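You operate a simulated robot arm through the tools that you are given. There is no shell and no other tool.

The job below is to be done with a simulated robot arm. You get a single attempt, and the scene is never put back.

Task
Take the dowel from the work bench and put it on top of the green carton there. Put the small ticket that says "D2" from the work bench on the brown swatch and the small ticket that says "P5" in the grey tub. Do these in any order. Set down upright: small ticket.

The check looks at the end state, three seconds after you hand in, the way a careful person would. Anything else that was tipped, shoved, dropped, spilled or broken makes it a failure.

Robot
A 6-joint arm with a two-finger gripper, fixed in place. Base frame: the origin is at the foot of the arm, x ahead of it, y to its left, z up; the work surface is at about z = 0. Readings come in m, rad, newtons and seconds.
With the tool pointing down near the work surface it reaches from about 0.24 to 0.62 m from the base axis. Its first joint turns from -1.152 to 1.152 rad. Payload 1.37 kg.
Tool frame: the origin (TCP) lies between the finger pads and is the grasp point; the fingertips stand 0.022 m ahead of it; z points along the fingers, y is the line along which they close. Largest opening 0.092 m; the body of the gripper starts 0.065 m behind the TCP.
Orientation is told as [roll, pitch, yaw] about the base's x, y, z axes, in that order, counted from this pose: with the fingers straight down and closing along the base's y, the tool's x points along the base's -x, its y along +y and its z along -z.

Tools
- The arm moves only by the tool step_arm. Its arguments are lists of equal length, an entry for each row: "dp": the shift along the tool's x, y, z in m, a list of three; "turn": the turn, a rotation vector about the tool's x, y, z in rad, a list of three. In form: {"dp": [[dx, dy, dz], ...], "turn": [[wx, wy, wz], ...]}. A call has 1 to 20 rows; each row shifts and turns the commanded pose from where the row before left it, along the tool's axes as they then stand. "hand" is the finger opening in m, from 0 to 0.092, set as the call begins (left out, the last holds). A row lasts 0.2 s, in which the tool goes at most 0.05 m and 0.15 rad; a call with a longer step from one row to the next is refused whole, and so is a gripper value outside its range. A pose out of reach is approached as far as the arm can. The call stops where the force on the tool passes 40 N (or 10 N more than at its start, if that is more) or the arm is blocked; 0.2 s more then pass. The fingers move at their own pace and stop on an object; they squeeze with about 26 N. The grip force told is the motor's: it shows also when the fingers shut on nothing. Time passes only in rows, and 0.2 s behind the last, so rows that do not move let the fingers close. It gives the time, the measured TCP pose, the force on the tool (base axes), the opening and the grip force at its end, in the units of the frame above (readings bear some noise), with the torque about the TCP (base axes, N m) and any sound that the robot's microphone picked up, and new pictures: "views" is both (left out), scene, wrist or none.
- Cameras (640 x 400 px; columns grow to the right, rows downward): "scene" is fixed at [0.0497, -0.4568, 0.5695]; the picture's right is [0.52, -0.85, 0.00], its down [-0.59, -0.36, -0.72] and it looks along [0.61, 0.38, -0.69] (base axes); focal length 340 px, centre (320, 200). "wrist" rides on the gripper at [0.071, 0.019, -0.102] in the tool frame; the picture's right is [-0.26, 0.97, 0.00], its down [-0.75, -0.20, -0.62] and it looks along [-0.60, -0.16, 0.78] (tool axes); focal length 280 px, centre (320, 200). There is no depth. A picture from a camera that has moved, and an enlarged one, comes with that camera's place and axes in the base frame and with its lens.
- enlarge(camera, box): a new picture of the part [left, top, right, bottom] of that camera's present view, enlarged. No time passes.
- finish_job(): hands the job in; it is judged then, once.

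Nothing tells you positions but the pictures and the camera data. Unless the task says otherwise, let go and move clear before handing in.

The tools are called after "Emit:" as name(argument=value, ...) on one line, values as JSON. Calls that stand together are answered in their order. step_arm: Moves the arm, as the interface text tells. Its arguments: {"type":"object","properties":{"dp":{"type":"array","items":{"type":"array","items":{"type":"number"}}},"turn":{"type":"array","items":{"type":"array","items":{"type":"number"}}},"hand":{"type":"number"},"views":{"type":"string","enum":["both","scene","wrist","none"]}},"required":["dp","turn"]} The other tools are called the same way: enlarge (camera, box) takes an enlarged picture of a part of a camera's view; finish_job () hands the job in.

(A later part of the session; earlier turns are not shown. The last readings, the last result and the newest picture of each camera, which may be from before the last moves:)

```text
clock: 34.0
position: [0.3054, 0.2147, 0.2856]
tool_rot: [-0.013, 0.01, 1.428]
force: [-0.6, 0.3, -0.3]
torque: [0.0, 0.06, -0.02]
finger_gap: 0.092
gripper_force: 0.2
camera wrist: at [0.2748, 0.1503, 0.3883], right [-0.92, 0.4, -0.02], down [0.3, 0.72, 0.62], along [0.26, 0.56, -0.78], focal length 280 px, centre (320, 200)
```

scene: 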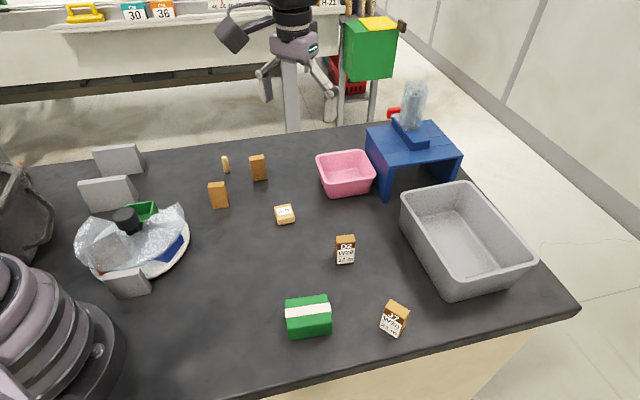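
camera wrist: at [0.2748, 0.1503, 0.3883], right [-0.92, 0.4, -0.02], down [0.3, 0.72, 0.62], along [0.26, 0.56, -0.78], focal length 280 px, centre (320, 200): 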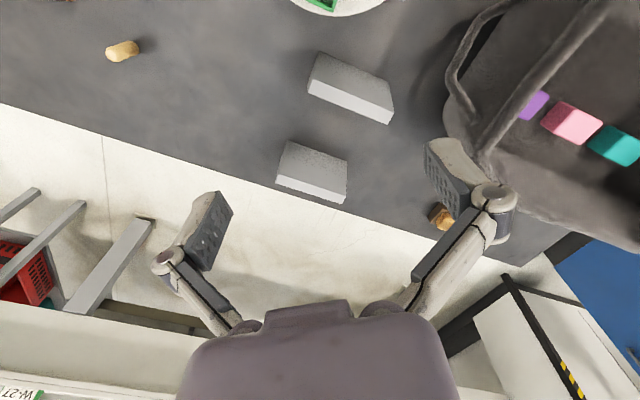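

Interesting coloured pieces sit in the bag but they're out of play. I'll level the tool and move above the knob.

Emit:
step_arm(dp=[[0.0321, 0.0128, 0.0214], [0.0321, 0.0128, 0.0214], [0.0321, 0.0128, 0.0214], [0.0321, 0.0128, 0.0214], [0, 0, 0]], turn=[[-0.013, -0.01, 0], [0, 0, 0], [0, 0, 0], [0, 0, 0], [0, 0, 0]], views="both")

Emit:
enlarge(camera="scene", box=[60, 120, 220, 300])

```text
clock: 35.2
position: [0.2338, 0.0952, 0.2013]
tool_rot: [-0.001, -0.001, 1.425]
force: [-0.3, 0.0, 0.1]
torque: [-0.03, -0.04, -0.01]
finger_gap: 0.092
gripper_force: 0.0
camera wrist: at [0.2044, 0.0286, 0.3019], right [-0.92, 0.4, 0.0], down [0.31, 0.72, 0.62], along [0.25, 0.57, -0.78], focal length 280 px, centre (320, 200)
```

scene: 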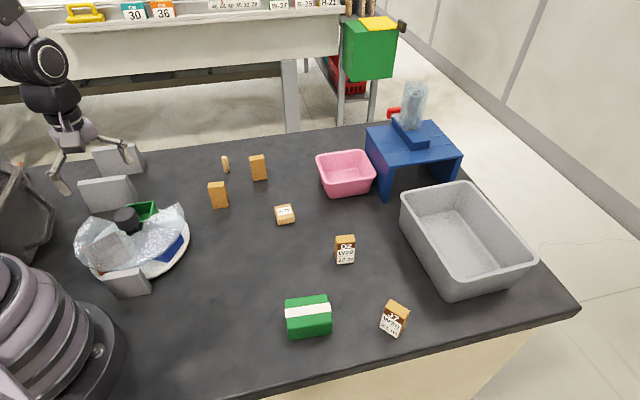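
wrist: 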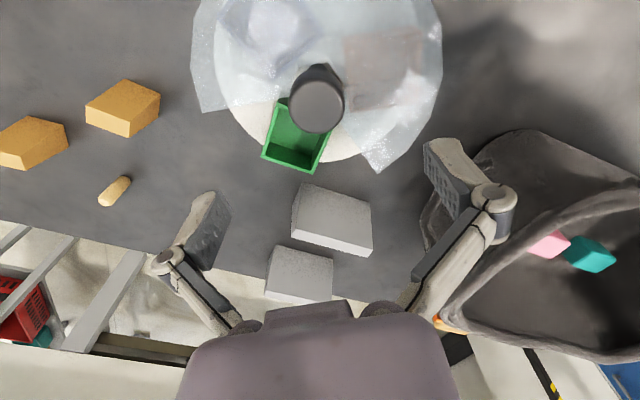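

```text
2.22 times, centred on (140, 210) of scene
camera zoom: at [0.0497, -0.4568, 0.5695], right [0.52, -0.85, 0.0], down [-0.59, -0.36, -0.72], along [0.61, 0.38, -0.69], focal length 756 px, centre (720, 178)
```

zoom: 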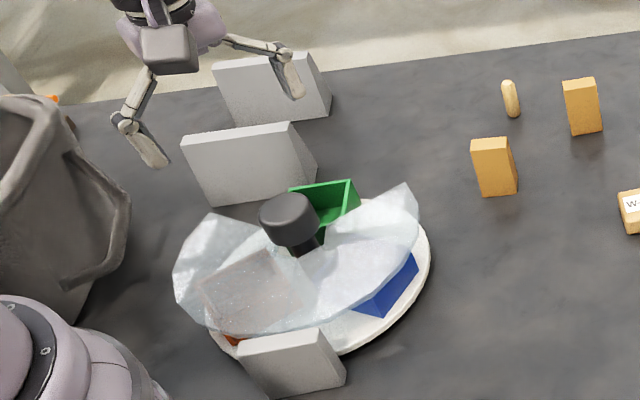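

Emit:
enlarge(camera="wrist", box=[180, 0, 460, 190])

Emit:
enlarge(camera="wrist", box=[320, 10, 450, 130])

```text
2.11 times, centred on (320, 95) of wrist
camera zoom: at [0.2044, 0.0286, 0.3019], right [-0.92, 0.4, 0.0], down [0.31, 0.72, 0.62], along [0.25, 0.57, -0.78], focal length 590 px, centre (320, 421)
```

zoom: 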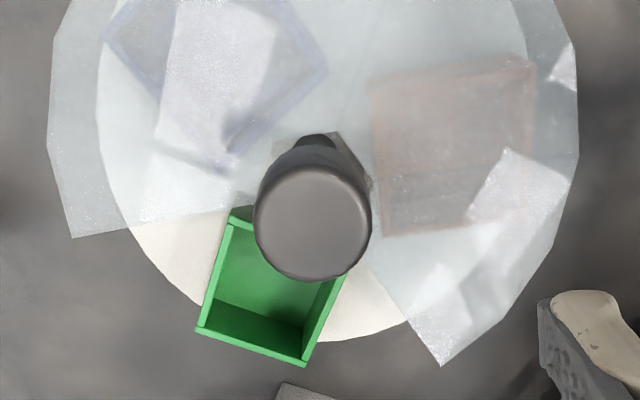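

```text
3.33 times, centred on (385, 70) of wrist
camera zoom: at [0.2044, 0.0286, 0.3019], right [-0.92, 0.4, 0.0], down [0.31, 0.72, 0.62], along [0.25, 0.57, -0.78], focal length 935 px, centre (103, 633)
```

zoom: 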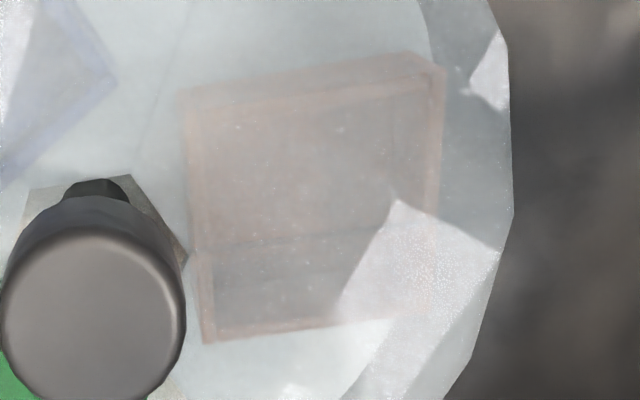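

The rim reads orange through the cover while the floor is brown, which supports the swatch being in that tray. Now descending over the knob with open fingers.

Emit:
step_arm(dp=[[0, -0.003, 0.03], [0, 0, 0.03], [0, 0, 0.03], [0, 0, 0.01], [0, 0, 0.007]], turn=[[0, 0, 0], [0, 0, 0], [0, 0, 0], [0, 0, 0], [0, 0, 0]], views="both")

Emit:
enlarge(camera="scene", box=[60, 120, 220, 300])

```text
clock: 36.4
position: [0.2388, 0.0963, 0.0932]
tool_rot: [-0.001, -0.001, 1.425]
force: [0.9, 1.3, 0.7]
torque: [0.0, 0.02, -0.01]
finger_gap: 0.0921
gripper_force: 0.0
camera wrist: at [0.2092, 0.0295, 0.1944], right [-0.92, 0.4, 0.0], down [0.31, 0.72, 0.62], along [0.25, 0.57, -0.78], focal length 280 px, centre (320, 200)
```

scene: 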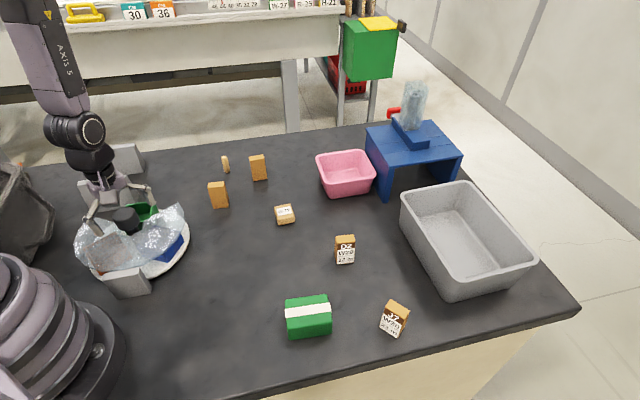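
wrist: 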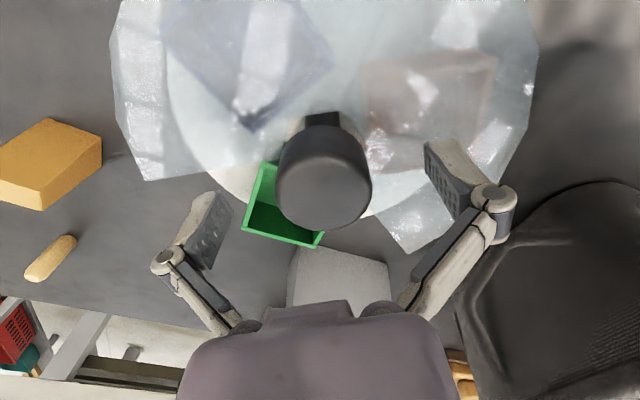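

```text
2.22 times, centred on (140, 210) of scene
camera zoom: at [0.0497, -0.4568, 0.5695], right [0.52, -0.85, 0.0], down [-0.59, -0.36, -0.72], along [0.61, 0.38, -0.69], focal length 756 px, centre (720, 178)
```

zoom: 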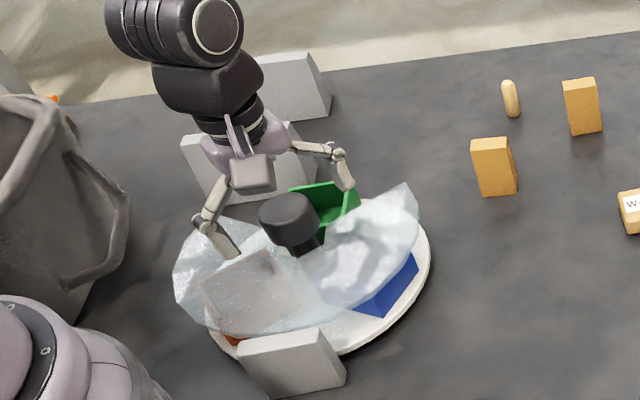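

Fingers straddle the knob well. Closing on it.

Emit:
step_arm(dp=[[0, 0, 0], [0, 0, 0], [0, 0, 0], [0, 0, 0], [0, 0, 0]], turn=[[0, 0, 0], [0, 0, 0], [0, 0, 0], [0, 0, 0], [0, 0, 0]], hand=0.02, views="wrist")

```text
clock: 37.6
position: [0.2362, 0.0956, 0.0923]
tool_rot: [0.004, 0.004, 1.426]
force: [-17.3, 4.4, 15.3]
torque: [0.01, 0.25, -0.04]
finger_gap: 0.0418
gripper_force: 28.3
camera wrist: at [0.208, 0.0291, 0.1949], right [-0.92, 0.4, 0.0], down [0.31, 0.72, 0.62], along [0.25, 0.57, -0.78], focal length 280 px, centre (320, 200)
```

wrist: 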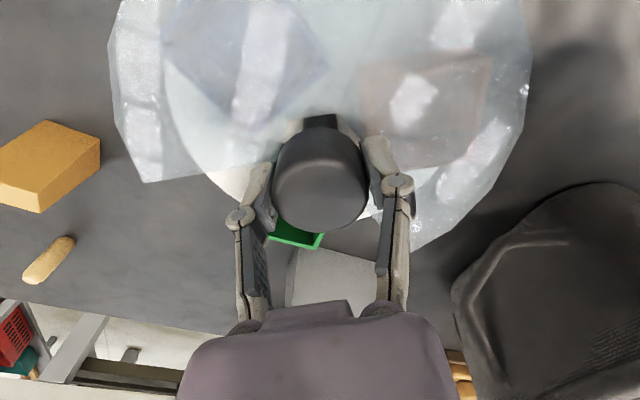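

Knob gripped at 0.042 m, with a small sideways offset. I'll relieve it, then try a small clockwise turn and see what rotates.

Emit:
step_arm(dp=[[0, 0.0025, 0], [0, 0, 0], [0, 0, 0], [0, 0, 0], [0, 0, 0]], turn=[[0, 0, 0], [0, 0, 0.08], [0, 0, 0.08], [0, 0, 0.08], [0, 0, 0.08]], views="both")

Emit:
enlarge(camera="scene", box=[60, 120, 220, 300])

```text
clock: 38.8
position: [0.2365, 0.0959, 0.0923]
tool_rot: [-0.005, -0.001, 1.104]
force: [-0.8, 9.3, -9.4]
torque: [-0.23, 0.4, 0.04]
finger_gap: 0.0413
gripper_force: 28.6
camera wrist: at [0.1874, 0.0415, 0.1943], right [-0.74, 0.67, 0.0], down [0.52, 0.58, 0.63], along [0.42, 0.47, -0.78], focal length 280 px, centre (320, 200)
```

scene: 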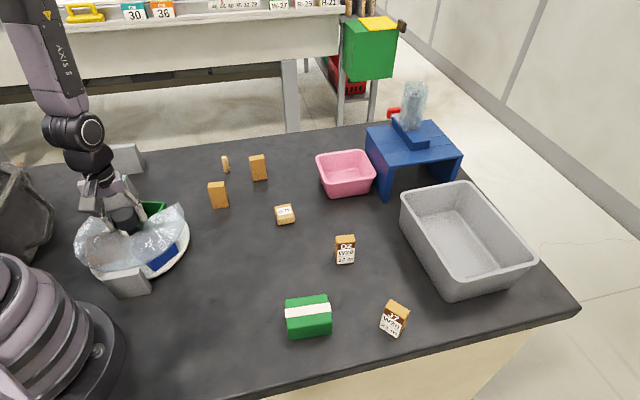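
wrist: 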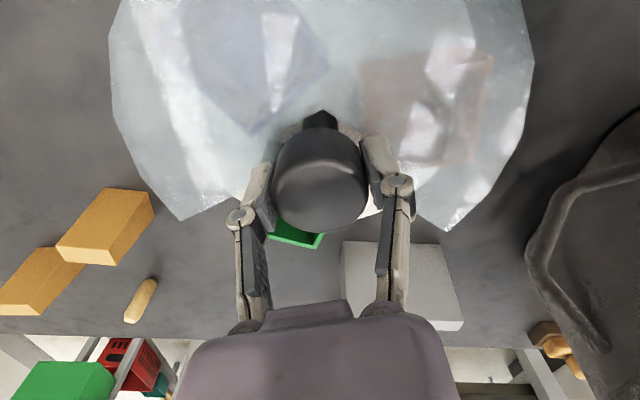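

```text
2.22 times, centred on (140, 210) of scene
camera zoom: at [0.0497, -0.4568, 0.5695], right [0.52, -0.85, 0.0], down [-0.59, -0.36, -0.72], along [0.61, 0.38, -0.69], focal length 756 px, centre (720, 178)
```

zoom: 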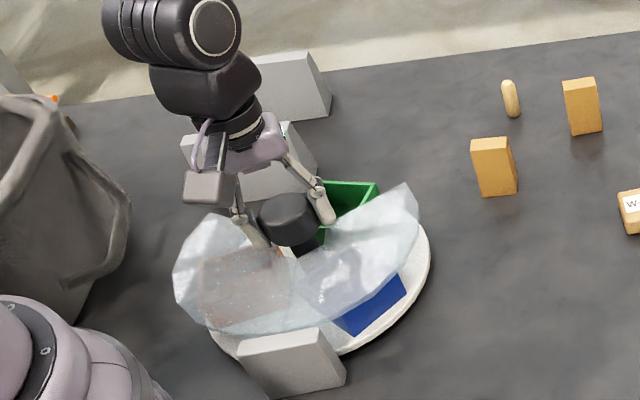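

The plate with the trays turns with the knob, while the cover stays fixed. Continuing clockwise to bring the orange tray into the window.

Emit:
step_arm(dp=[[0, 0, 0], [0, 0, 0], [0, 0, 0], [0, 0, 0], [0, 0, 0], [0, 0, 0], [0, 0, 0], [0, 0, 0], [0, 0, 0], [0, 0, 0], [0, 0, 0], [0, 0, 0], [0, 0, 0], [0, 0, 0], [0, 0, 0], [0, 0, 0], [0, 0, 0], [0, 0, 0]], turn=[[0, 0, 0.098], [0, 0, 0.098], [0, 0, 0.098], [0, 0, 0.098], [0, 0, 0.098], [0, 0, 0.098], [0, 0, 0.098], [0, 0, 0.098], [0, 0, 0.098], [0, 0, 0.098], [0, 0, 0.098], [0, 0, 0.098], [0, 0, 0.098], [0, 0, 0.098], [0, 0, 0.098], [0, 0, 0.098], [0, 0, 0.098], [0, 0, 0.098]], views="both")

Emit:
enlarge(camera="scene", box=[60, 120, 220, 300])

```text
clock: 39.9
position: [0.2367, 0.0943, 0.0938]
tool_rot: [0.0, -0.002, 0.698]
force: [3.4, -7.2, -3.4]
torque: [-0.23, 0.14, 0.0]
finger_gap: 0.0412
gripper_force: 27.9
stopped in row 5: the force on the tool passed its limit at 43 N (the readings are from after the stop); the commanded pose is now the measured one
camera wrist: at [0.1696, 0.0655, 0.1956], right [-0.42, 0.91, 0.0], down [0.71, 0.33, 0.63], along [0.57, 0.26, -0.78], focal length 280 px, centre (320, 200)
```

scene: 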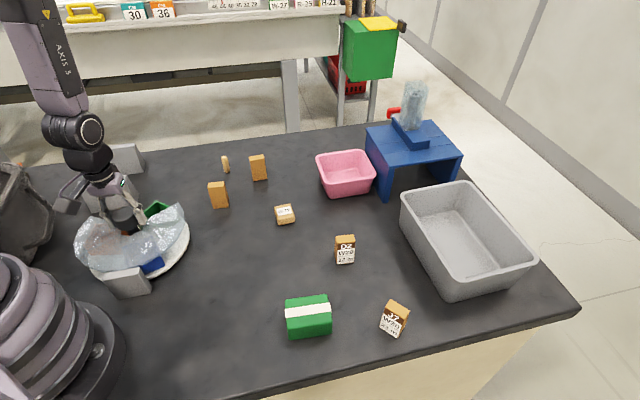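
wrist: 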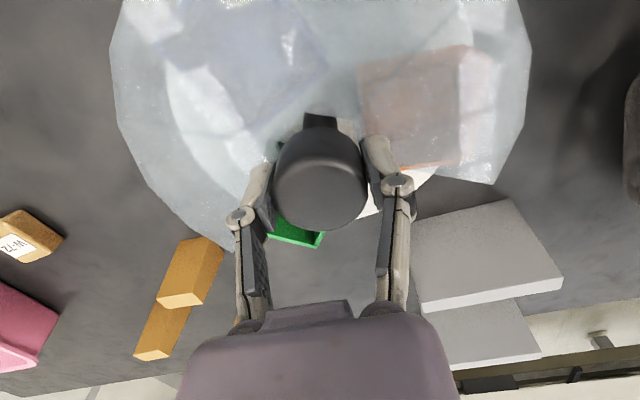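

```text
2.22 times, centred on (140, 210) of scene
camera zoom: at [0.0497, -0.4568, 0.5695], right [0.52, -0.85, 0.0], down [-0.59, -0.36, -0.72], along [0.61, 0.38, -0.69], focal length 756 px, centre (720, 178)
```

zoom: 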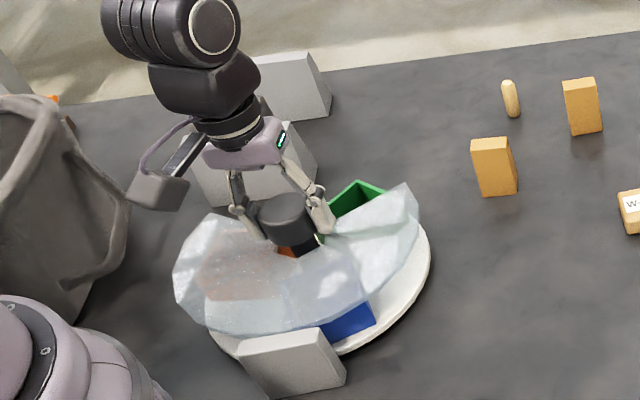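

The turn was stopped by a force spike, with the plate now at about a third of the way. I'll continue more gently.

Emit:
step_arm(dp=[[0, 0, 0], [0, 0, 0], [0, 0, 0], [0, 0, 0], [0, 0, 0], [0, 0, 0], [0, 0, 0], [0, 0, 0]], turn=[[0, 0, 0.05], [0, 0, 0.05], [0, 0, 0.05], [0, 0, 0.05], [0, 0, 0.05], [0, 0, 0.05], [0, 0, 0.05], [0, 0, 0.05]], views="none")

```text
clock: 41.0
position: [0.2364, 0.0958, 0.0947]
tool_rot: [-0.003, -0.004, 0.464]
force: [3.3, -7.6, 0.7]
torque: [-0.13, 0.05, -0.02]
finger_gap: 0.0413
gripper_force: 28.4
stopped in row 5: the force on the tool passed its limit at 42 N (the readings are from after the stop); the commanded pose is now the measured one
```

Emit:
step_arm(dp=[[0, 0, 0]], turn=[[0, 0, 0.04]], views="wrist")

Emit:
enlarge(camera="scene", box=[60, 120, 220, 300])

```text
clock: 41.4
position: [0.2366, 0.0952, 0.095]
tool_rot: [-0.001, -0.003, 0.424]
force: [5.5, -15.6, 13.0]
torque: [-0.33, -0.02, 0.04]
finger_gap: 0.0414
gripper_force: 28.1
camera wrist: at [0.1636, 0.0845, 0.1954], right [-0.16, 0.99, 0.0], down [0.77, 0.13, 0.63], along [0.62, 0.1, -0.78], focal length 280 px, centre (320, 200)
```

wrist: 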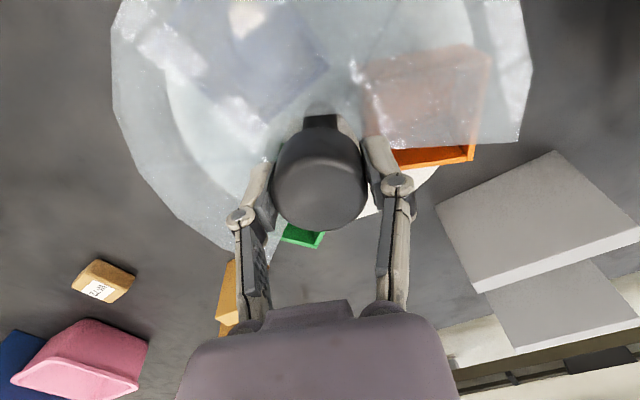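

```text
2.22 times, centred on (140, 210) of scene
camera zoom: at [0.0496, -0.4568, 0.5695], right [0.52, -0.85, 0.0], down [-0.59, -0.36, -0.72], along [0.61, 0.38, -0.69], focal length 756 px, centre (720, 178)
```

zoom: 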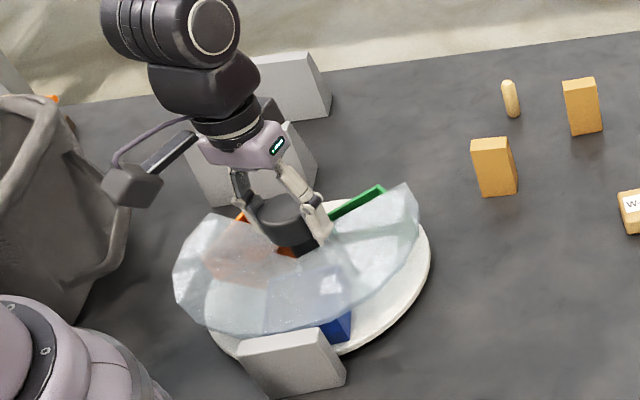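

The orange tray is coming into the window. I'll keep turning, easing off the side load.

Emit:
step_arm(dp=[[0.0006, -0.0014, -0.001], [0, 0, 0], [0, 0, 0], [0, 0, 0], [0, 0, 0], [0, 0, 0]], turn=[[0, 0, 0.04], [0, 0, 0.04], [0, 0, 0.04], [0, 0, 0.04], [0, 0, 0.04], [0, 0, 0.04]], views="none")

```text
clock: 42.1
position: [0.2369, 0.0955, 0.0942]
tool_rot: [-0.002, -0.004, 0.355]
force: [-1.0, 3.5, -4.9]
torque: [0.01, 0.19, -0.01]
finger_gap: 0.0415
gripper_force: 28.1
stopped in row 3: the force on the tool passed its limit at 42 N (the readings are from after the stop); the commanded pose is now the measured one
```

Emit:
step_arm(dp=[[0, 0, 0], [0, 0, 0]], turn=[[0, 0, 0.03], [0, 0, 0.03]], views="none")

Emit:
step_arm(dp=[[0, 0, 0], [0, 0, 0]], turn=[[0, 0, 0.03], [0, 0, 0.03]], views="none")

```text
clock: 42.7
position: [0.2371, 0.0952, 0.0932]
tool_rot: [-0.002, -0.003, 0.295]
force: [1.7, -9.7, 9.0]
torque: [-0.11, -0.13, 0.0]
finger_gap: 0.0416
gripper_force: 27.6
```

```text
clock: 43.3
position: [0.2368, 0.0956, 0.0941]
tool_rot: [0.0, -0.004, 0.235]
force: [5.3, -6.1, -21.6]
torque: [0.04, -0.5, 0.0]
finger_gap: 0.0417
gripper_force: 28.3
```

Forces just oscillate in the grip; I'll continue in short gentle bursts.

Emit:
step_arm(dp=[[0, 0, 0], [0, 0, 0], [0, 0, 0], [0, 0, 0]], turn=[[0, 0, 0.04], [0, 0, 0.04], [0, 0, 0.04], [0, 0, 0.04]], views="none")

Emit:
step_arm(dp=[[0, 0, 0], [0, 0, 0], [0, 0, 0], [0, 0, 0]], turn=[[0, 0, 0.04], [0, 0, 0.04], [0, 0, 0.04], [0, 0, 0.04]], views="none")

Emit:
step_arm(dp=[[0, 0, 0], [0, 0, 0], [0, 0, 0], [0, 0, 0]], turn=[[0, 0, 0.04], [0, 0, 0.04], [0, 0, 0.04], [0, 0, 0.04]], views="both")

```text
clock: 44.3
position: [0.2358, 0.096, 0.0948]
tool_rot: [0.002, -0.003, 0.078]
force: [0.6, 1.6, -13.7]
torque: [-0.07, 0.25, 0.03]
finger_gap: 0.0415
gripper_force: 28.6
```

```text
clock: 45.3
position: [0.2374, 0.0939, 0.0939]
tool_rot: [-0.001, 0.0, -0.084]
force: [-9.4, 17.5, -21.3]
torque: [0.18, -0.16, 0.0]
finger_gap: 0.0414
gripper_force: 28.5
```

```text
clock: 45.7
position: [0.2355, 0.096, 0.0943]
tool_rot: [0.0, -0.003, -0.119]
force: [-1.2, 3.0, -4.0]
torque: [0.03, 0.16, 0.0]
finger_gap: 0.0412
gripper_force: 28.1
stopped in row 2: the force on the tool passed its limit at 42 N (the readings are from after the stop); the commanded pose is now the measured one
camera wrist: at [0.1681, 0.1238, 0.1961], right [0.37, 0.93, 0.0], down [0.72, -0.29, 0.63], along [0.58, -0.23, -0.78], focal length 280 px, centre (320, 200)
```

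scene: 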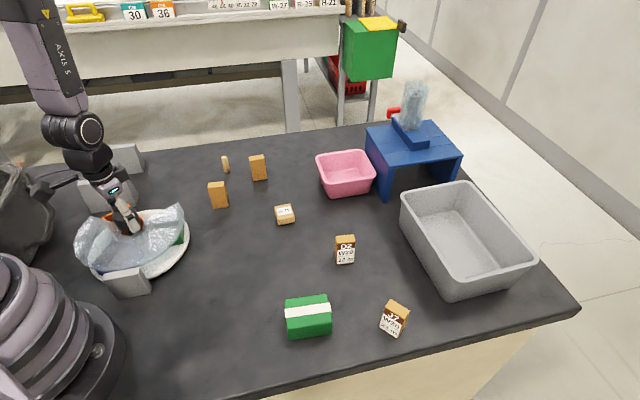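
wrist: 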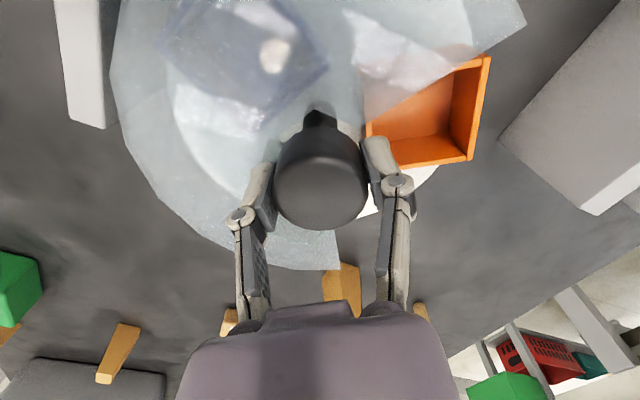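

Emit:
enlarge(camera="wrist", box=[340, 20, 500, 190])

```text
2.35 times, centred on (420, 105) of wrist
camera zoom: at [0.1681, 0.1238, 0.1961], right [0.37, 0.93, 0.0], down [0.72, -0.29, 0.63], along [0.58, -0.23, -0.78], focal length 660 px, centre (85, 424)
```

zoom: 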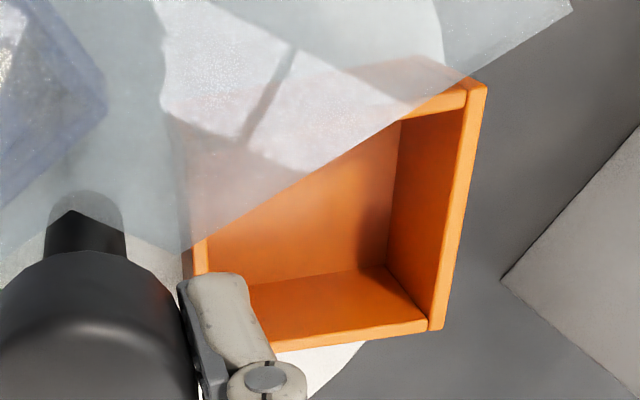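

The orange tray turns out to be empty and plain orange, so the swatch isn't there. Before doing anything else I'll re-examine the shadowed areas, especially under the stand.

Emit:
enlarge(camera="scene", box=[380, 155, 450, 210])

Emit:
enlarge(camera="scene", box=[200, 200, 420, 340])

Emit:
enlarge(camera="scene", box=[400, 180, 540, 300])

Emit:
enlarge(camera="scene", box=[300, 140, 390, 210])

Emit:
enlarge(camera="wrist", box=[100, 0, 360, 180])

```text
7.27 times, centred on (415, 182) of scene
camera zoom: at [0.0497, -0.4568, 0.5695], right [0.52, -0.85, 0.0], down [-0.59, -0.36, -0.72], along [0.61, 0.38, -0.69], focal length 2475 px, centre (-371, 327)
```

zoom: 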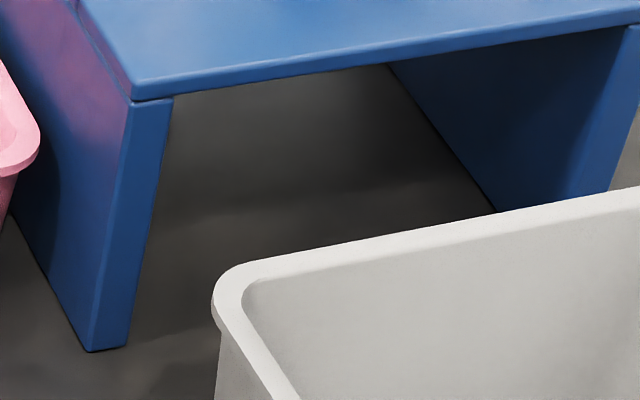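

```text
2.86 times, centred on (310, 270) of scene
camera zoom: at [0.0497, -0.4568, 0.5695], right [0.52, -0.85, 0.0], down [-0.59, -0.36, -0.72], along [0.61, 0.38, -0.69], focal length 972 px, centre (349, 0)
```

zoom: 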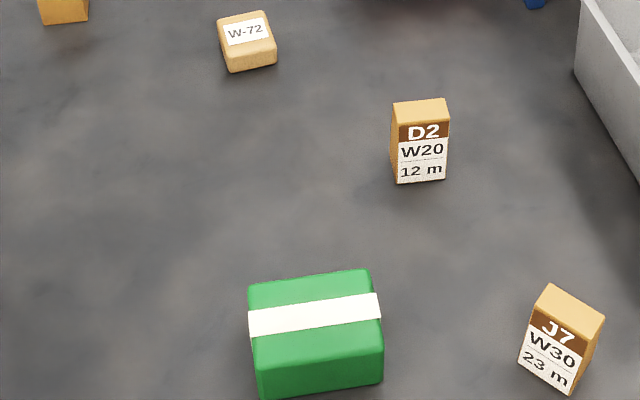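

```text
3.33 times, centred on (470, 240) of scene
camera zoom: at [0.0497, -0.4568, 0.5695], right [0.52, -0.85, 0.0], down [-0.59, -0.36, -0.72], along [0.61, 0.38, -0.69], focal length 1134 px, centre (-180, 67)
```

zoom: 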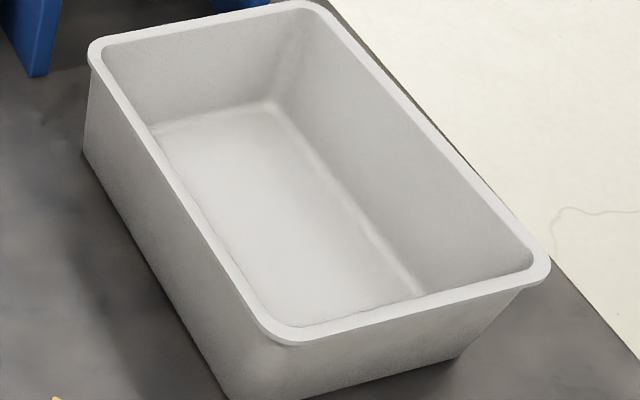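

```text
5.71 times, centred on (345, 175) of scene
camera zoom: at [0.0497, -0.4568, 0.5695], right [0.52, -0.85, 0.0], down [-0.59, -0.36, -0.72], along [0.61, 0.38, -0.69], focal length 1944 px, centre (177, 343)
```

zoom: 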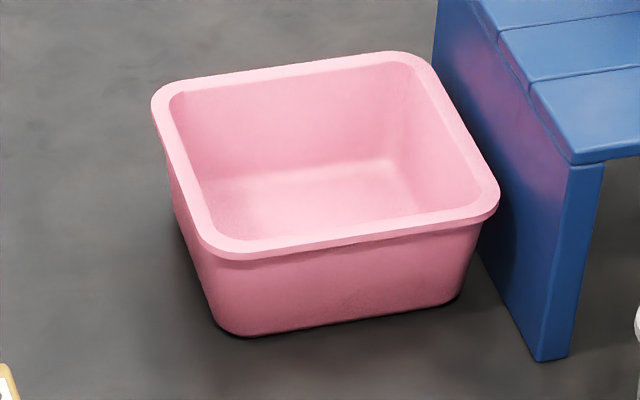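

```text
2.22 times, centred on (230, 90) of wrist
camera zoom: at [0.1681, 0.1238, 0.1961], right [0.37, 0.93, 0.0], down [0.72, -0.29, 0.63], along [0.58, -0.23, -0.78], focal length 623 px, centre (520, 444)
```

zoom: 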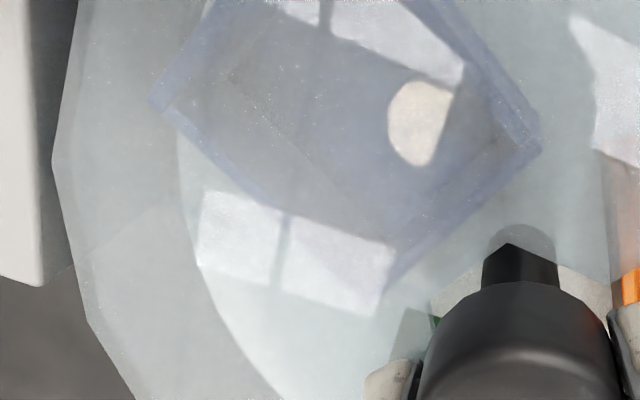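

Both covered trays are empty, so the carousel isn't involved. I'll turn it back to exactly where it was, then keep searching for the swatch.

Emit:
step_arm(dp=[[0, 0, 0], [0, 0, 0], [0, 0, 0], [0, 0, 0]], turn=[[0, 0, -0.05], [0, 0, -0.05], [0, 0, -0.05], [0, 0, -0.05]], views="none")

Emit:
step_arm(dp=[[0, 0, 0], [0, 0, 0], [0, 0, 0], [0, 0, 0]], turn=[[0, 0, -0.05], [0, 0, -0.05], [0, 0, -0.05], [0, 0, -0.05]], views="none")

Emit:
step_arm(dp=[[0, 0, 0], [0, 0, 0], [0, 0, 0], [0, 0, 0]], turn=[[0, 0, -0.05], [0, 0, -0.05], [0, 0, -0.05], [0, 0, -0.05]], views="none")

Emit:
step_arm(dp=[[0, 0, 0], [0, 0, 0], [0, 0, 0], [0, 0, 0]], turn=[[0, 0, -0.05], [0, 0, -0.05], [0, 0, -0.05], [0, 0, -0.05]], views="none")

Emit:
step_arm(dp=[[0, 0, 0], [0, 0, 0], [0, 0, 0], [0, 0, 0]], turn=[[0, 0, -0.05], [0, 0, -0.05], [0, 0, -0.05], [0, 0, -0.05]], views="none")

Emit:
step_arm(dp=[[0, 0, 0], [0, 0, 0], [0, 0, 0], [0, 0, 0]], turn=[[0, 0, -0.05], [0, 0, -0.05], [0, 0, -0.05], [0, 0, -0.05]], views="none")

```text
clock: 46.9
position: [0.2365, 0.0953, 0.0944]
tool_rot: [-0.002, -0.001, 0.08]
force: [0.6, -0.2, -4.6]
torque: [-0.08, 0.19, 0.0]
finger_gap: 0.0415
gripper_force: 27.9
stopped in row 4: the force on the tool passed its limit at 41 N (the readings are from after the stop); the commanded pose is now the measured one
```

```text
clock: 47.9
position: [0.2358, 0.0947, 0.0945]
tool_rot: [-0.002, 0.001, 0.278]
force: [-2.8, -17.0, 12.5]
torque: [-0.23, -0.32, -0.03]
finger_gap: 0.0415
gripper_force: 28.3
```

```text
clock: 48.6
position: [0.2364, 0.0959, 0.0945]
tool_rot: [-0.002, 0.002, 0.391]
force: [2.2, -6.3, -2.3]
torque: [-0.09, 0.01, 0.0]
finger_gap: 0.0415
gripper_force: 28.0
stopped in row 3: the force on the tool passed its limit at 42 N (the readings are from after the stop); the commanded pose is now the measured one
```

```text
clock: 49.6
position: [0.2371, 0.0955, 0.0947]
tool_rot: [-0.002, 0.001, 0.593]
force: [-3.4, 3.9, 16.3]
torque: [0.27, -0.28, 0.02]
finger_gap: 0.0416
gripper_force: 27.6
```

```text
clock: 50.6
position: [0.2359, 0.0945, 0.0927]
tool_rot: [0.002, 0.001, 0.796]
force: [-11.6, 27.5, 6.9]
torque: [0.38, 0.4, -0.02]
finger_gap: 0.0414
gripper_force: 28.0
```

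```text
clock: 51.6
position: [0.2364, 0.0956, 0.0936]
tool_rot: [-0.001, 0.004, 0.989]
force: [-2.5, -3.9, 11.6]
torque: [-0.35, 0.29, 0.02]
finger_gap: 0.0414
gripper_force: 27.9
```

Emit:
step_arm(dp=[[0, 0, 0], [0, 0, 0], [0, 0, 0], [0, 0, 0]], turn=[[0, 0, -0.05], [0, 0, -0.05], [0, 0, -0.05], [0, 0, -0.05]], views="none")

Emit:
step_arm(dp=[[0, 0, 0], [0, 0, 0], [0, 0, 0], [0, 0, 0], [0, 0, 0]], turn=[[0, 0, -0.05], [0, 0, -0.05], [0, 0, -0.05], [0, 0, -0.05], [0, 0, -0.04]], views="wrist")

Emit:
enlarge(camera="scene", box=[60, 120, 220, 300])

```text
clock: 52.6
position: [0.238, 0.0959, 0.0939]
tool_rot: [0.0, 0.001, 1.192]
force: [8.8, -14.9, -17.0]
torque: [-0.55, 0.21, -0.02]
finger_gap: 0.0414
gripper_force: 28.4
```

```text
clock: 53.7
position: [0.2365, 0.0955, 0.0947]
tool_rot: [-0.001, 0.003, 1.411]
force: [2.4, -3.3, -2.4]
torque: [-0.13, 0.02, -0.03]
finger_gap: 0.0414
gripper_force: 27.9
stopped in row 5: the force on the tool passed its limit at 42 N (the readings are from after the stop); the commanded pose is now the measured one
camera wrist: at [0.2066, 0.0295, 0.1966], right [-0.91, 0.41, 0.0], down [0.32, 0.71, 0.62], along [0.26, 0.57, -0.78], focal length 280 px, centre (320, 200)
```

wrist: 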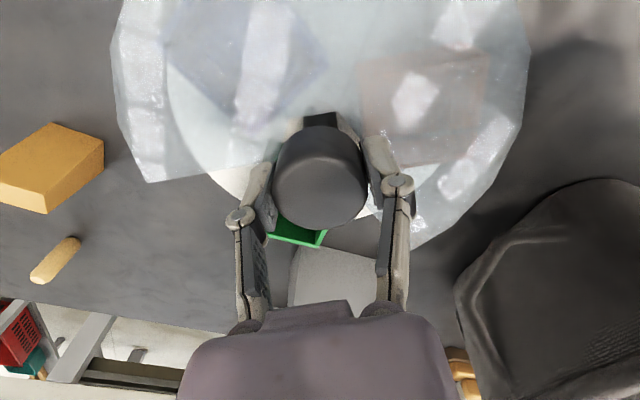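

```text
2.22 times, centred on (140, 210) of scene
camera zoom: at [0.0497, -0.4568, 0.5695], right [0.52, -0.85, 0.0], down [-0.59, -0.36, -0.72], along [0.61, 0.38, -0.69], focal length 756 px, centre (720, 178)
```

zoom: 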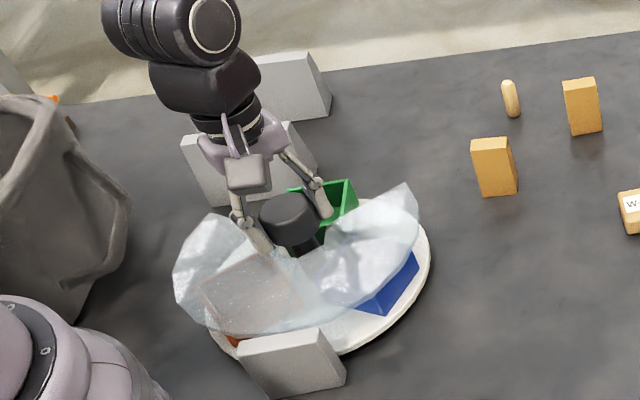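

The carousel is back as it was. I'll let go, rise, and look toward the left-rear of the bench.

Emit:
step_arm(dp=[[0, 0, 0], [0, 0, 0], [0, 0, 0], [0, 0, 0], [0, 0, -0.03], [0, 0, -0.045], [0, 0, -0.045], [0, 0, -0.045], [0, 0, -0.045], [0, 0, 0], [0, 0, 0], [0, 0, 0], [0, 0, 0], [0, 0, 0], [0, 0, 0], [0, 0, 0]], turn=[[0, 0, 0], [0, 0, 0], [0, 0, 0], [0, 0, 0], [0, 0, 0], [0, 0, 0], [0, 0, 0], [0, 0, 0], [0, 0, 0], [0, 0, -0.14], [0, 0, -0.14], [0, 0, -0.14], [0, 0, -0.14], [0, 0, -0.14], [0, 0, -0.14], [0, 0, -0.14]], hand=0.092, views="both")

```text
clock: 57.1
position: [0.2377, 0.0958, 0.3053]
tool_rot: [0.003, 0.001, 2.393]
force: [-0.4, 0.5, -0.3]
torque: [0.0, -0.02, 0.04]
finger_gap: 0.0918
gripper_force: 0.0
camera wrist: at [0.2763, 0.0344, 0.4065], right [-0.85, -0.53, 0.0], down [-0.41, 0.66, 0.62], along [-0.33, 0.53, -0.78], focal length 280 px, centre (320, 200)
```

scene: 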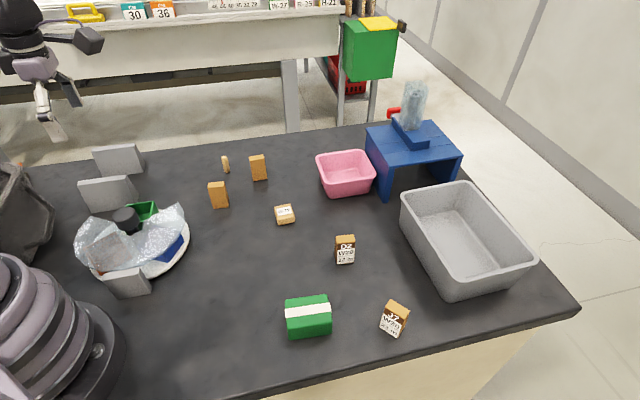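
wrist: 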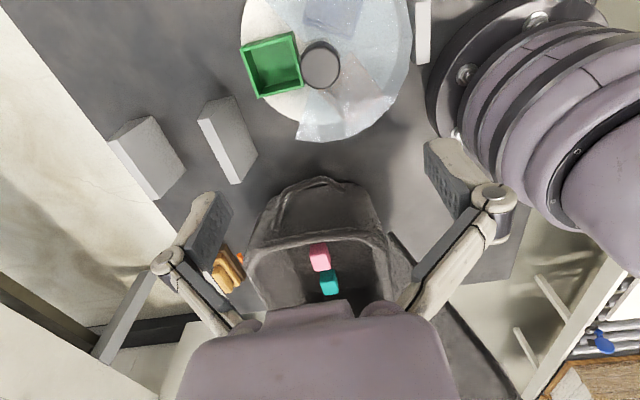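

Emit:
enlarge(camera="wrist", box=[220, 160, 420, 310])

Emit:
enlarge(camera="wrist", box=[380, 100, 640, 400])

Emit:
enlarge(camera="wrist", box=[180, 180, 280, 300])

```text
2.67 times, centred on (320, 235) of wrist
camera zoom: at [0.2763, 0.0344, 0.4065], right [-0.85, -0.53, 0.0], down [-0.41, 0.66, 0.62], along [-0.33, 0.53, -0.78], focal length 748 px, centre (320, 107)
```

zoom: 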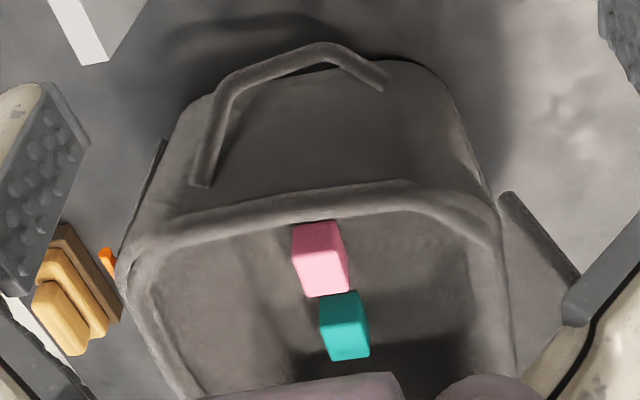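

```text
1.33 times, centred on (510, 250) of wrist
camera zoom: at [0.2763, 0.0344, 0.4065], right [-0.85, -0.53, 0.0], down [-0.41, 0.66, 0.62], along [-0.33, 0.53, -0.78], focal length 374 px, centre (67, 133)
```

zoom: 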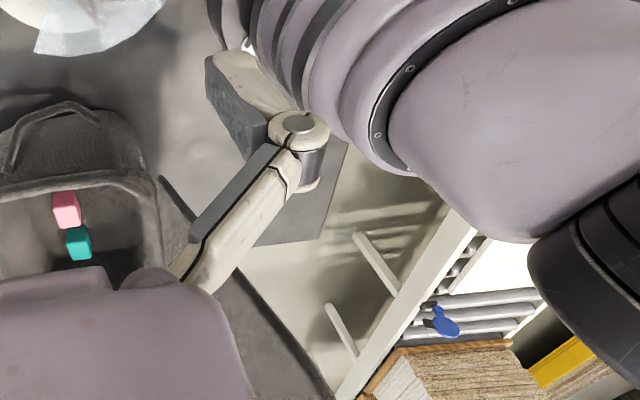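

```text
3.33 times, centred on (230, 240) of wrist
camera zoom: at [0.2763, 0.0344, 0.4065], right [-0.85, -0.53, 0.0], down [-0.41, 0.66, 0.62], along [-0.33, 0.53, -0.78], focal length 935 px, centre (620, 67)
```

zoom: 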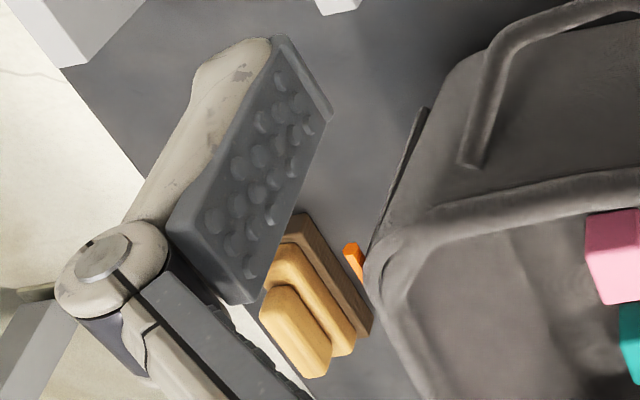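

Emit:
step_arm(dp=[[-0.0218, -0.0344, 0], [-0.0218, -0.0344, 0], [-0.0218, -0.0344, 0], [-0.0218, -0.0344, 0], [-0.0218, -0.0344, 0], [-0.0218, -0.0344, 0], [-0.0218, -0.0344, 0], [-0.0218, -0.0344, 0], [0, 0, 0], [0, 0, 0], [0, 0, 0], [0, 0, 0], [0, 0, 0], [0, 0, 0], [0, 0, 0], [0, 0, 0], [0, 0, 0], [0, 0, 0], [0, 0, 0], [0, 0, 0]], turn=[[0, 0, 0], [0, 0, 0], [0, 0, 0], [0, 0, 0], [0, 0, 0], [0, 0, 0], [0, 0, 0], [0, 0, 0], [0, 0, 0.148], [0, 0, 0.148], [0, 0, 0.148], [0, 0, 0.148], [0, 0, 0.148], [0, 0, 0.148], [0, 0, 0.148], [0, 0, 0.148], [0, 0, 0.148], [0, 0, 0.148], [0, 0, 0.148], [0, 0, 0.148]], views="none")

Emit:
step_arm(dp=[[0, 0, 0], [0, 0, 0], [0, 0, 0], [0, 0, 0], [0, 0, 0], [0, 0, 0], [0, 0, 0], [0, 0, 0], [0, 0, 0], [0, 0, 0], [0, 0, 0], [0, 0, 0], [0, 0, 0], [0, 0, 0]], turn=[[0, 0, 0.148], [0, 0, 0.148], [0, 0, 0.148], [0, 0, 0.148], [0, 0, 0.148], [0, 0, 0.148], [0, 0, 0.148], [0, 0, 0.148], [0, 0, 0.148], [0, 0, 0.148], [0, 0, 0.148], [0, 0, 0.148], [0, 0, 0.148], [0, 0, 0.148]], views="wrist")

```text
clock: 61.3
position: [0.2973, 0.4163, 0.3048]
tool_rot: [-0.001, 0.002, 0.612]
force: [-0.1, 0.2, -0.1]
torque: [-0.02, -0.05, 0.01]
finger_gap: 0.0922
gripper_force: 0.1
```

```text
clock: 64.3
position: [0.2968, 0.4166, 0.304]
tool_rot: [-0.002, -0.002, -1.46]
force: [0.1, 0.3, 0.3]
torque: [-0.01, 0.01, -0.01]
finger_gap: 0.0918
gripper_force: 0.0
camera wrist: at [0.3083, 0.4899, 0.4052], right [0.99, -0.15, 0.0], down [-0.12, -0.77, 0.63], along [-0.1, -0.62, -0.78], focal length 280 px, centre (320, 200)
```

wrist: 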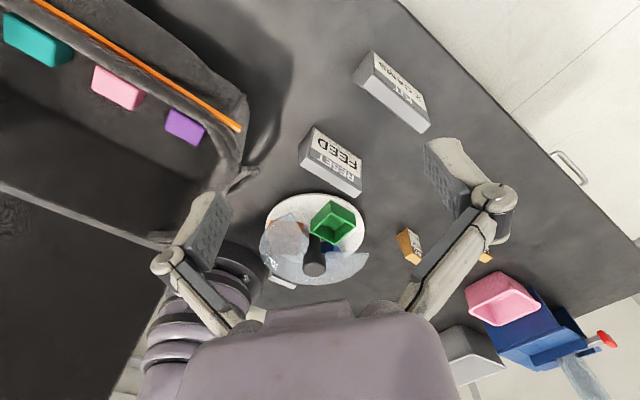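

Emit:
enlarge(camera="wrist", box=[290, 40, 440, 200])

Emit:
enlarge(camera="wrist", box=[0, 0, 250, 250])

Emit:
enlarge(camera="wrist", box=[440, 250, 640, 400])

Emit:
enlarge(camera="wrist", box=[240, 180, 400, 310])

```text
2.50 times, centred on (365, 120) of wrist
camera zoom: at [0.3083, 0.4899, 0.4052], right [0.99, -0.15, 0.0], down [-0.12, -0.77, 0.63], along [-0.1, -0.62, -0.78], focal length 701 px, centre (208, 400)
```

zoom: 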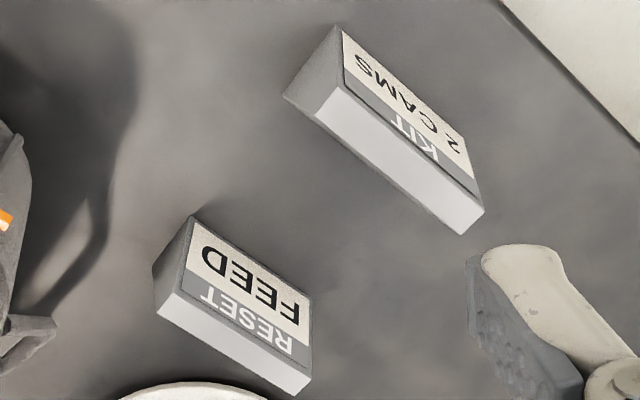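

```text
1.60 times, centred on (125, 125) of wrist
camera zoom: at [0.3083, 0.4899, 0.4052], right [0.99, -0.15, 0.0], down [-0.12, -0.77, 0.63], along [-0.1, -0.62, -0.78], focal length 449 px, centre (632, 320)
```

zoom: 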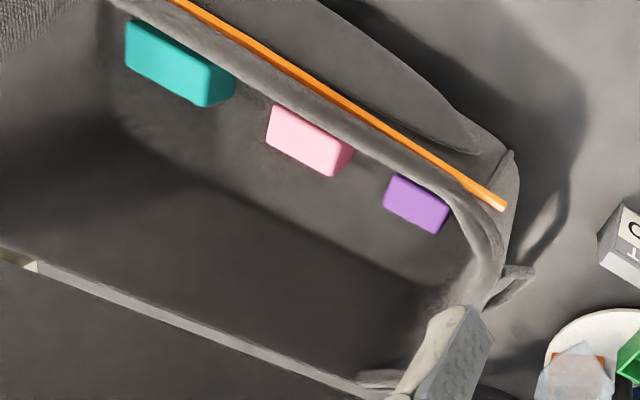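

```text
2.67 times, centred on (540, 325) of wrist
camera zoom: at [0.3083, 0.4899, 0.4052], right [0.99, -0.15, 0.0], down [-0.12, -0.77, 0.63], along [-0.1, -0.62, -0.78], focal length 748 px, centre (-267, -133)
```

zoom: 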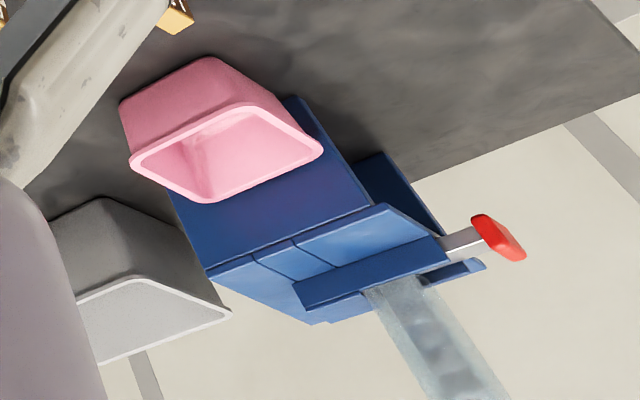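

```text
3.08 times, centred on (320, 245) of wrist
camera zoom: at [0.3083, 0.4899, 0.4052], right [0.99, -0.15, 0.0], down [-0.12, -0.77, 0.63], along [-0.1, -0.62, -0.78], focal length 863 px, centre (320, 62)
```

zoom: 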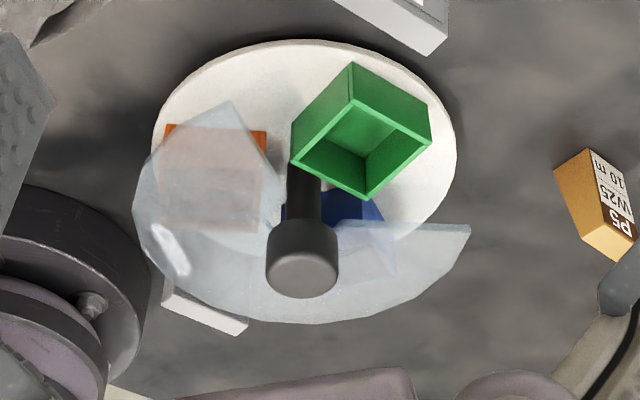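

The grey blocks are job cards ("RESET FEED", "KIT 2 CAMS") and the third stands by the carousel. I'll look at that third card and the area behind it from the far side.

Emit:
step_arm(dp=[[0, 0, 0], [0, 0, 0], [0, 0, 0], [0, 0, 0], [0, 0, 0], [0, 0, 0]], turn=[[0, 0, 0.14], [0, 0, 0.14], [0, 0, 0.14], [0, 0, 0.14], [0, 0, 0.14], [0, 0, 0.14]], views="none")

```text
clock: 65.7
position: [0.3539, 0.3579, 0.2953]
tool_rot: [-0.039, 0.003, -2.258]
force: [0.3, -0.2, -0.6]
torque: [0.02, -0.01, 0.02]
finger_gap: 0.0917
gripper_force: 0.1
out of reach, approached as far as the arm can: row 5, 6
```

Emit:
step_arm(dp=[[-0.03, 0.02, 0], [-0.03, 0.02, 0], [-0.03, 0.02, 0], [-0.03, 0.02, 0]], turn=[[0, 0, 0], [0, 0, 0], [0, 0, 0], [0, 0, 0]], views="wrist")

```text
clock: 66.7
position: [0.34, 0.2148, 0.2951]
tool_rot: [-0.038, 0.005, -2.258]
force: [0.1, -0.3, -0.8]
torque: [0.0, 0.01, -0.02]
finger_gap: 0.0921
gripper_force: 0.0
camera wrist: at [0.4026, 0.2561, 0.3962], right [0.58, -0.81, -0.04], down [-0.62, -0.47, 0.63], along [-0.53, -0.34, -0.78], focal length 280 px, centre (320, 200)
```

wrist: 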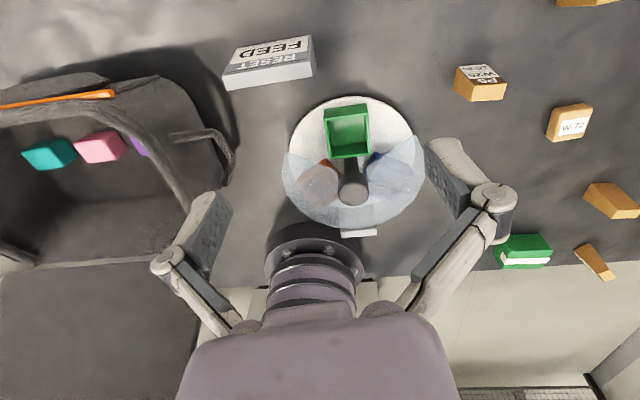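

Emit:
enlarge(camera="wrist", box=[270, 90, 440, 260])

Emit:
enlarge(camera="wrist", box=[330, 190, 410, 250])

Emit:
enlarge(camera="wrist", box=[480, 170, 640, 290])

```text
2.35 times, centred on (355, 175) of wrist
camera zoom: at [0.4026, 0.2561, 0.3962], right [0.58, -0.81, -0.04], down [-0.62, -0.47, 0.63], along [-0.53, -0.34, -0.78], focal length 660 px, centre (238, 259)
```

zoom: 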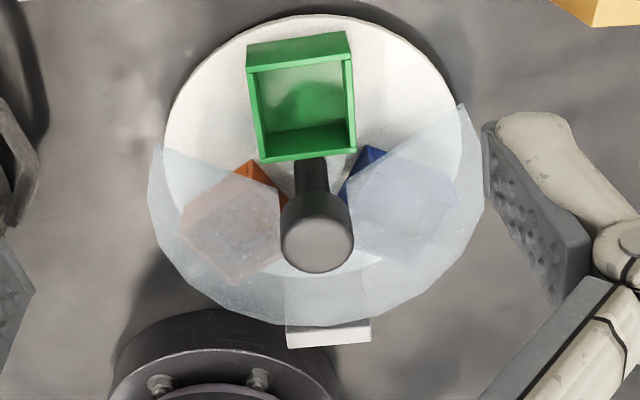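

```text
6.67 times, centred on (370, 220) of wrist
camera zoom: at [0.4026, 0.2561, 0.3962], right [0.58, -0.81, -0.04], down [-0.62, -0.47, 0.63], along [-0.53, -0.34, -0.78], focal length 1869 px, centre (-13, 67)
```

zoom: 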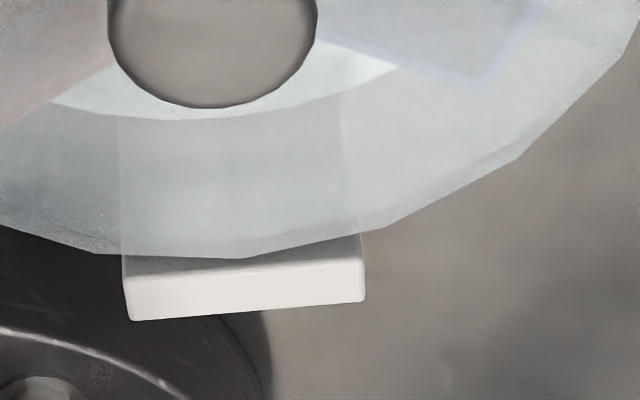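

```text
3.33 times, centred on (560, 230) of wrist
camera zoom: at [0.4026, 0.2561, 0.3962], right [0.58, -0.81, -0.04], down [-0.62, -0.47, 0.63], along [-0.53, -0.34, -0.78], focal length 935 px, centre (-480, 100)
```

zoom: 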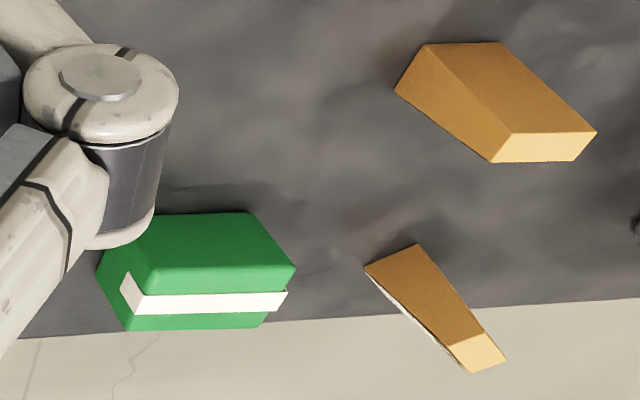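

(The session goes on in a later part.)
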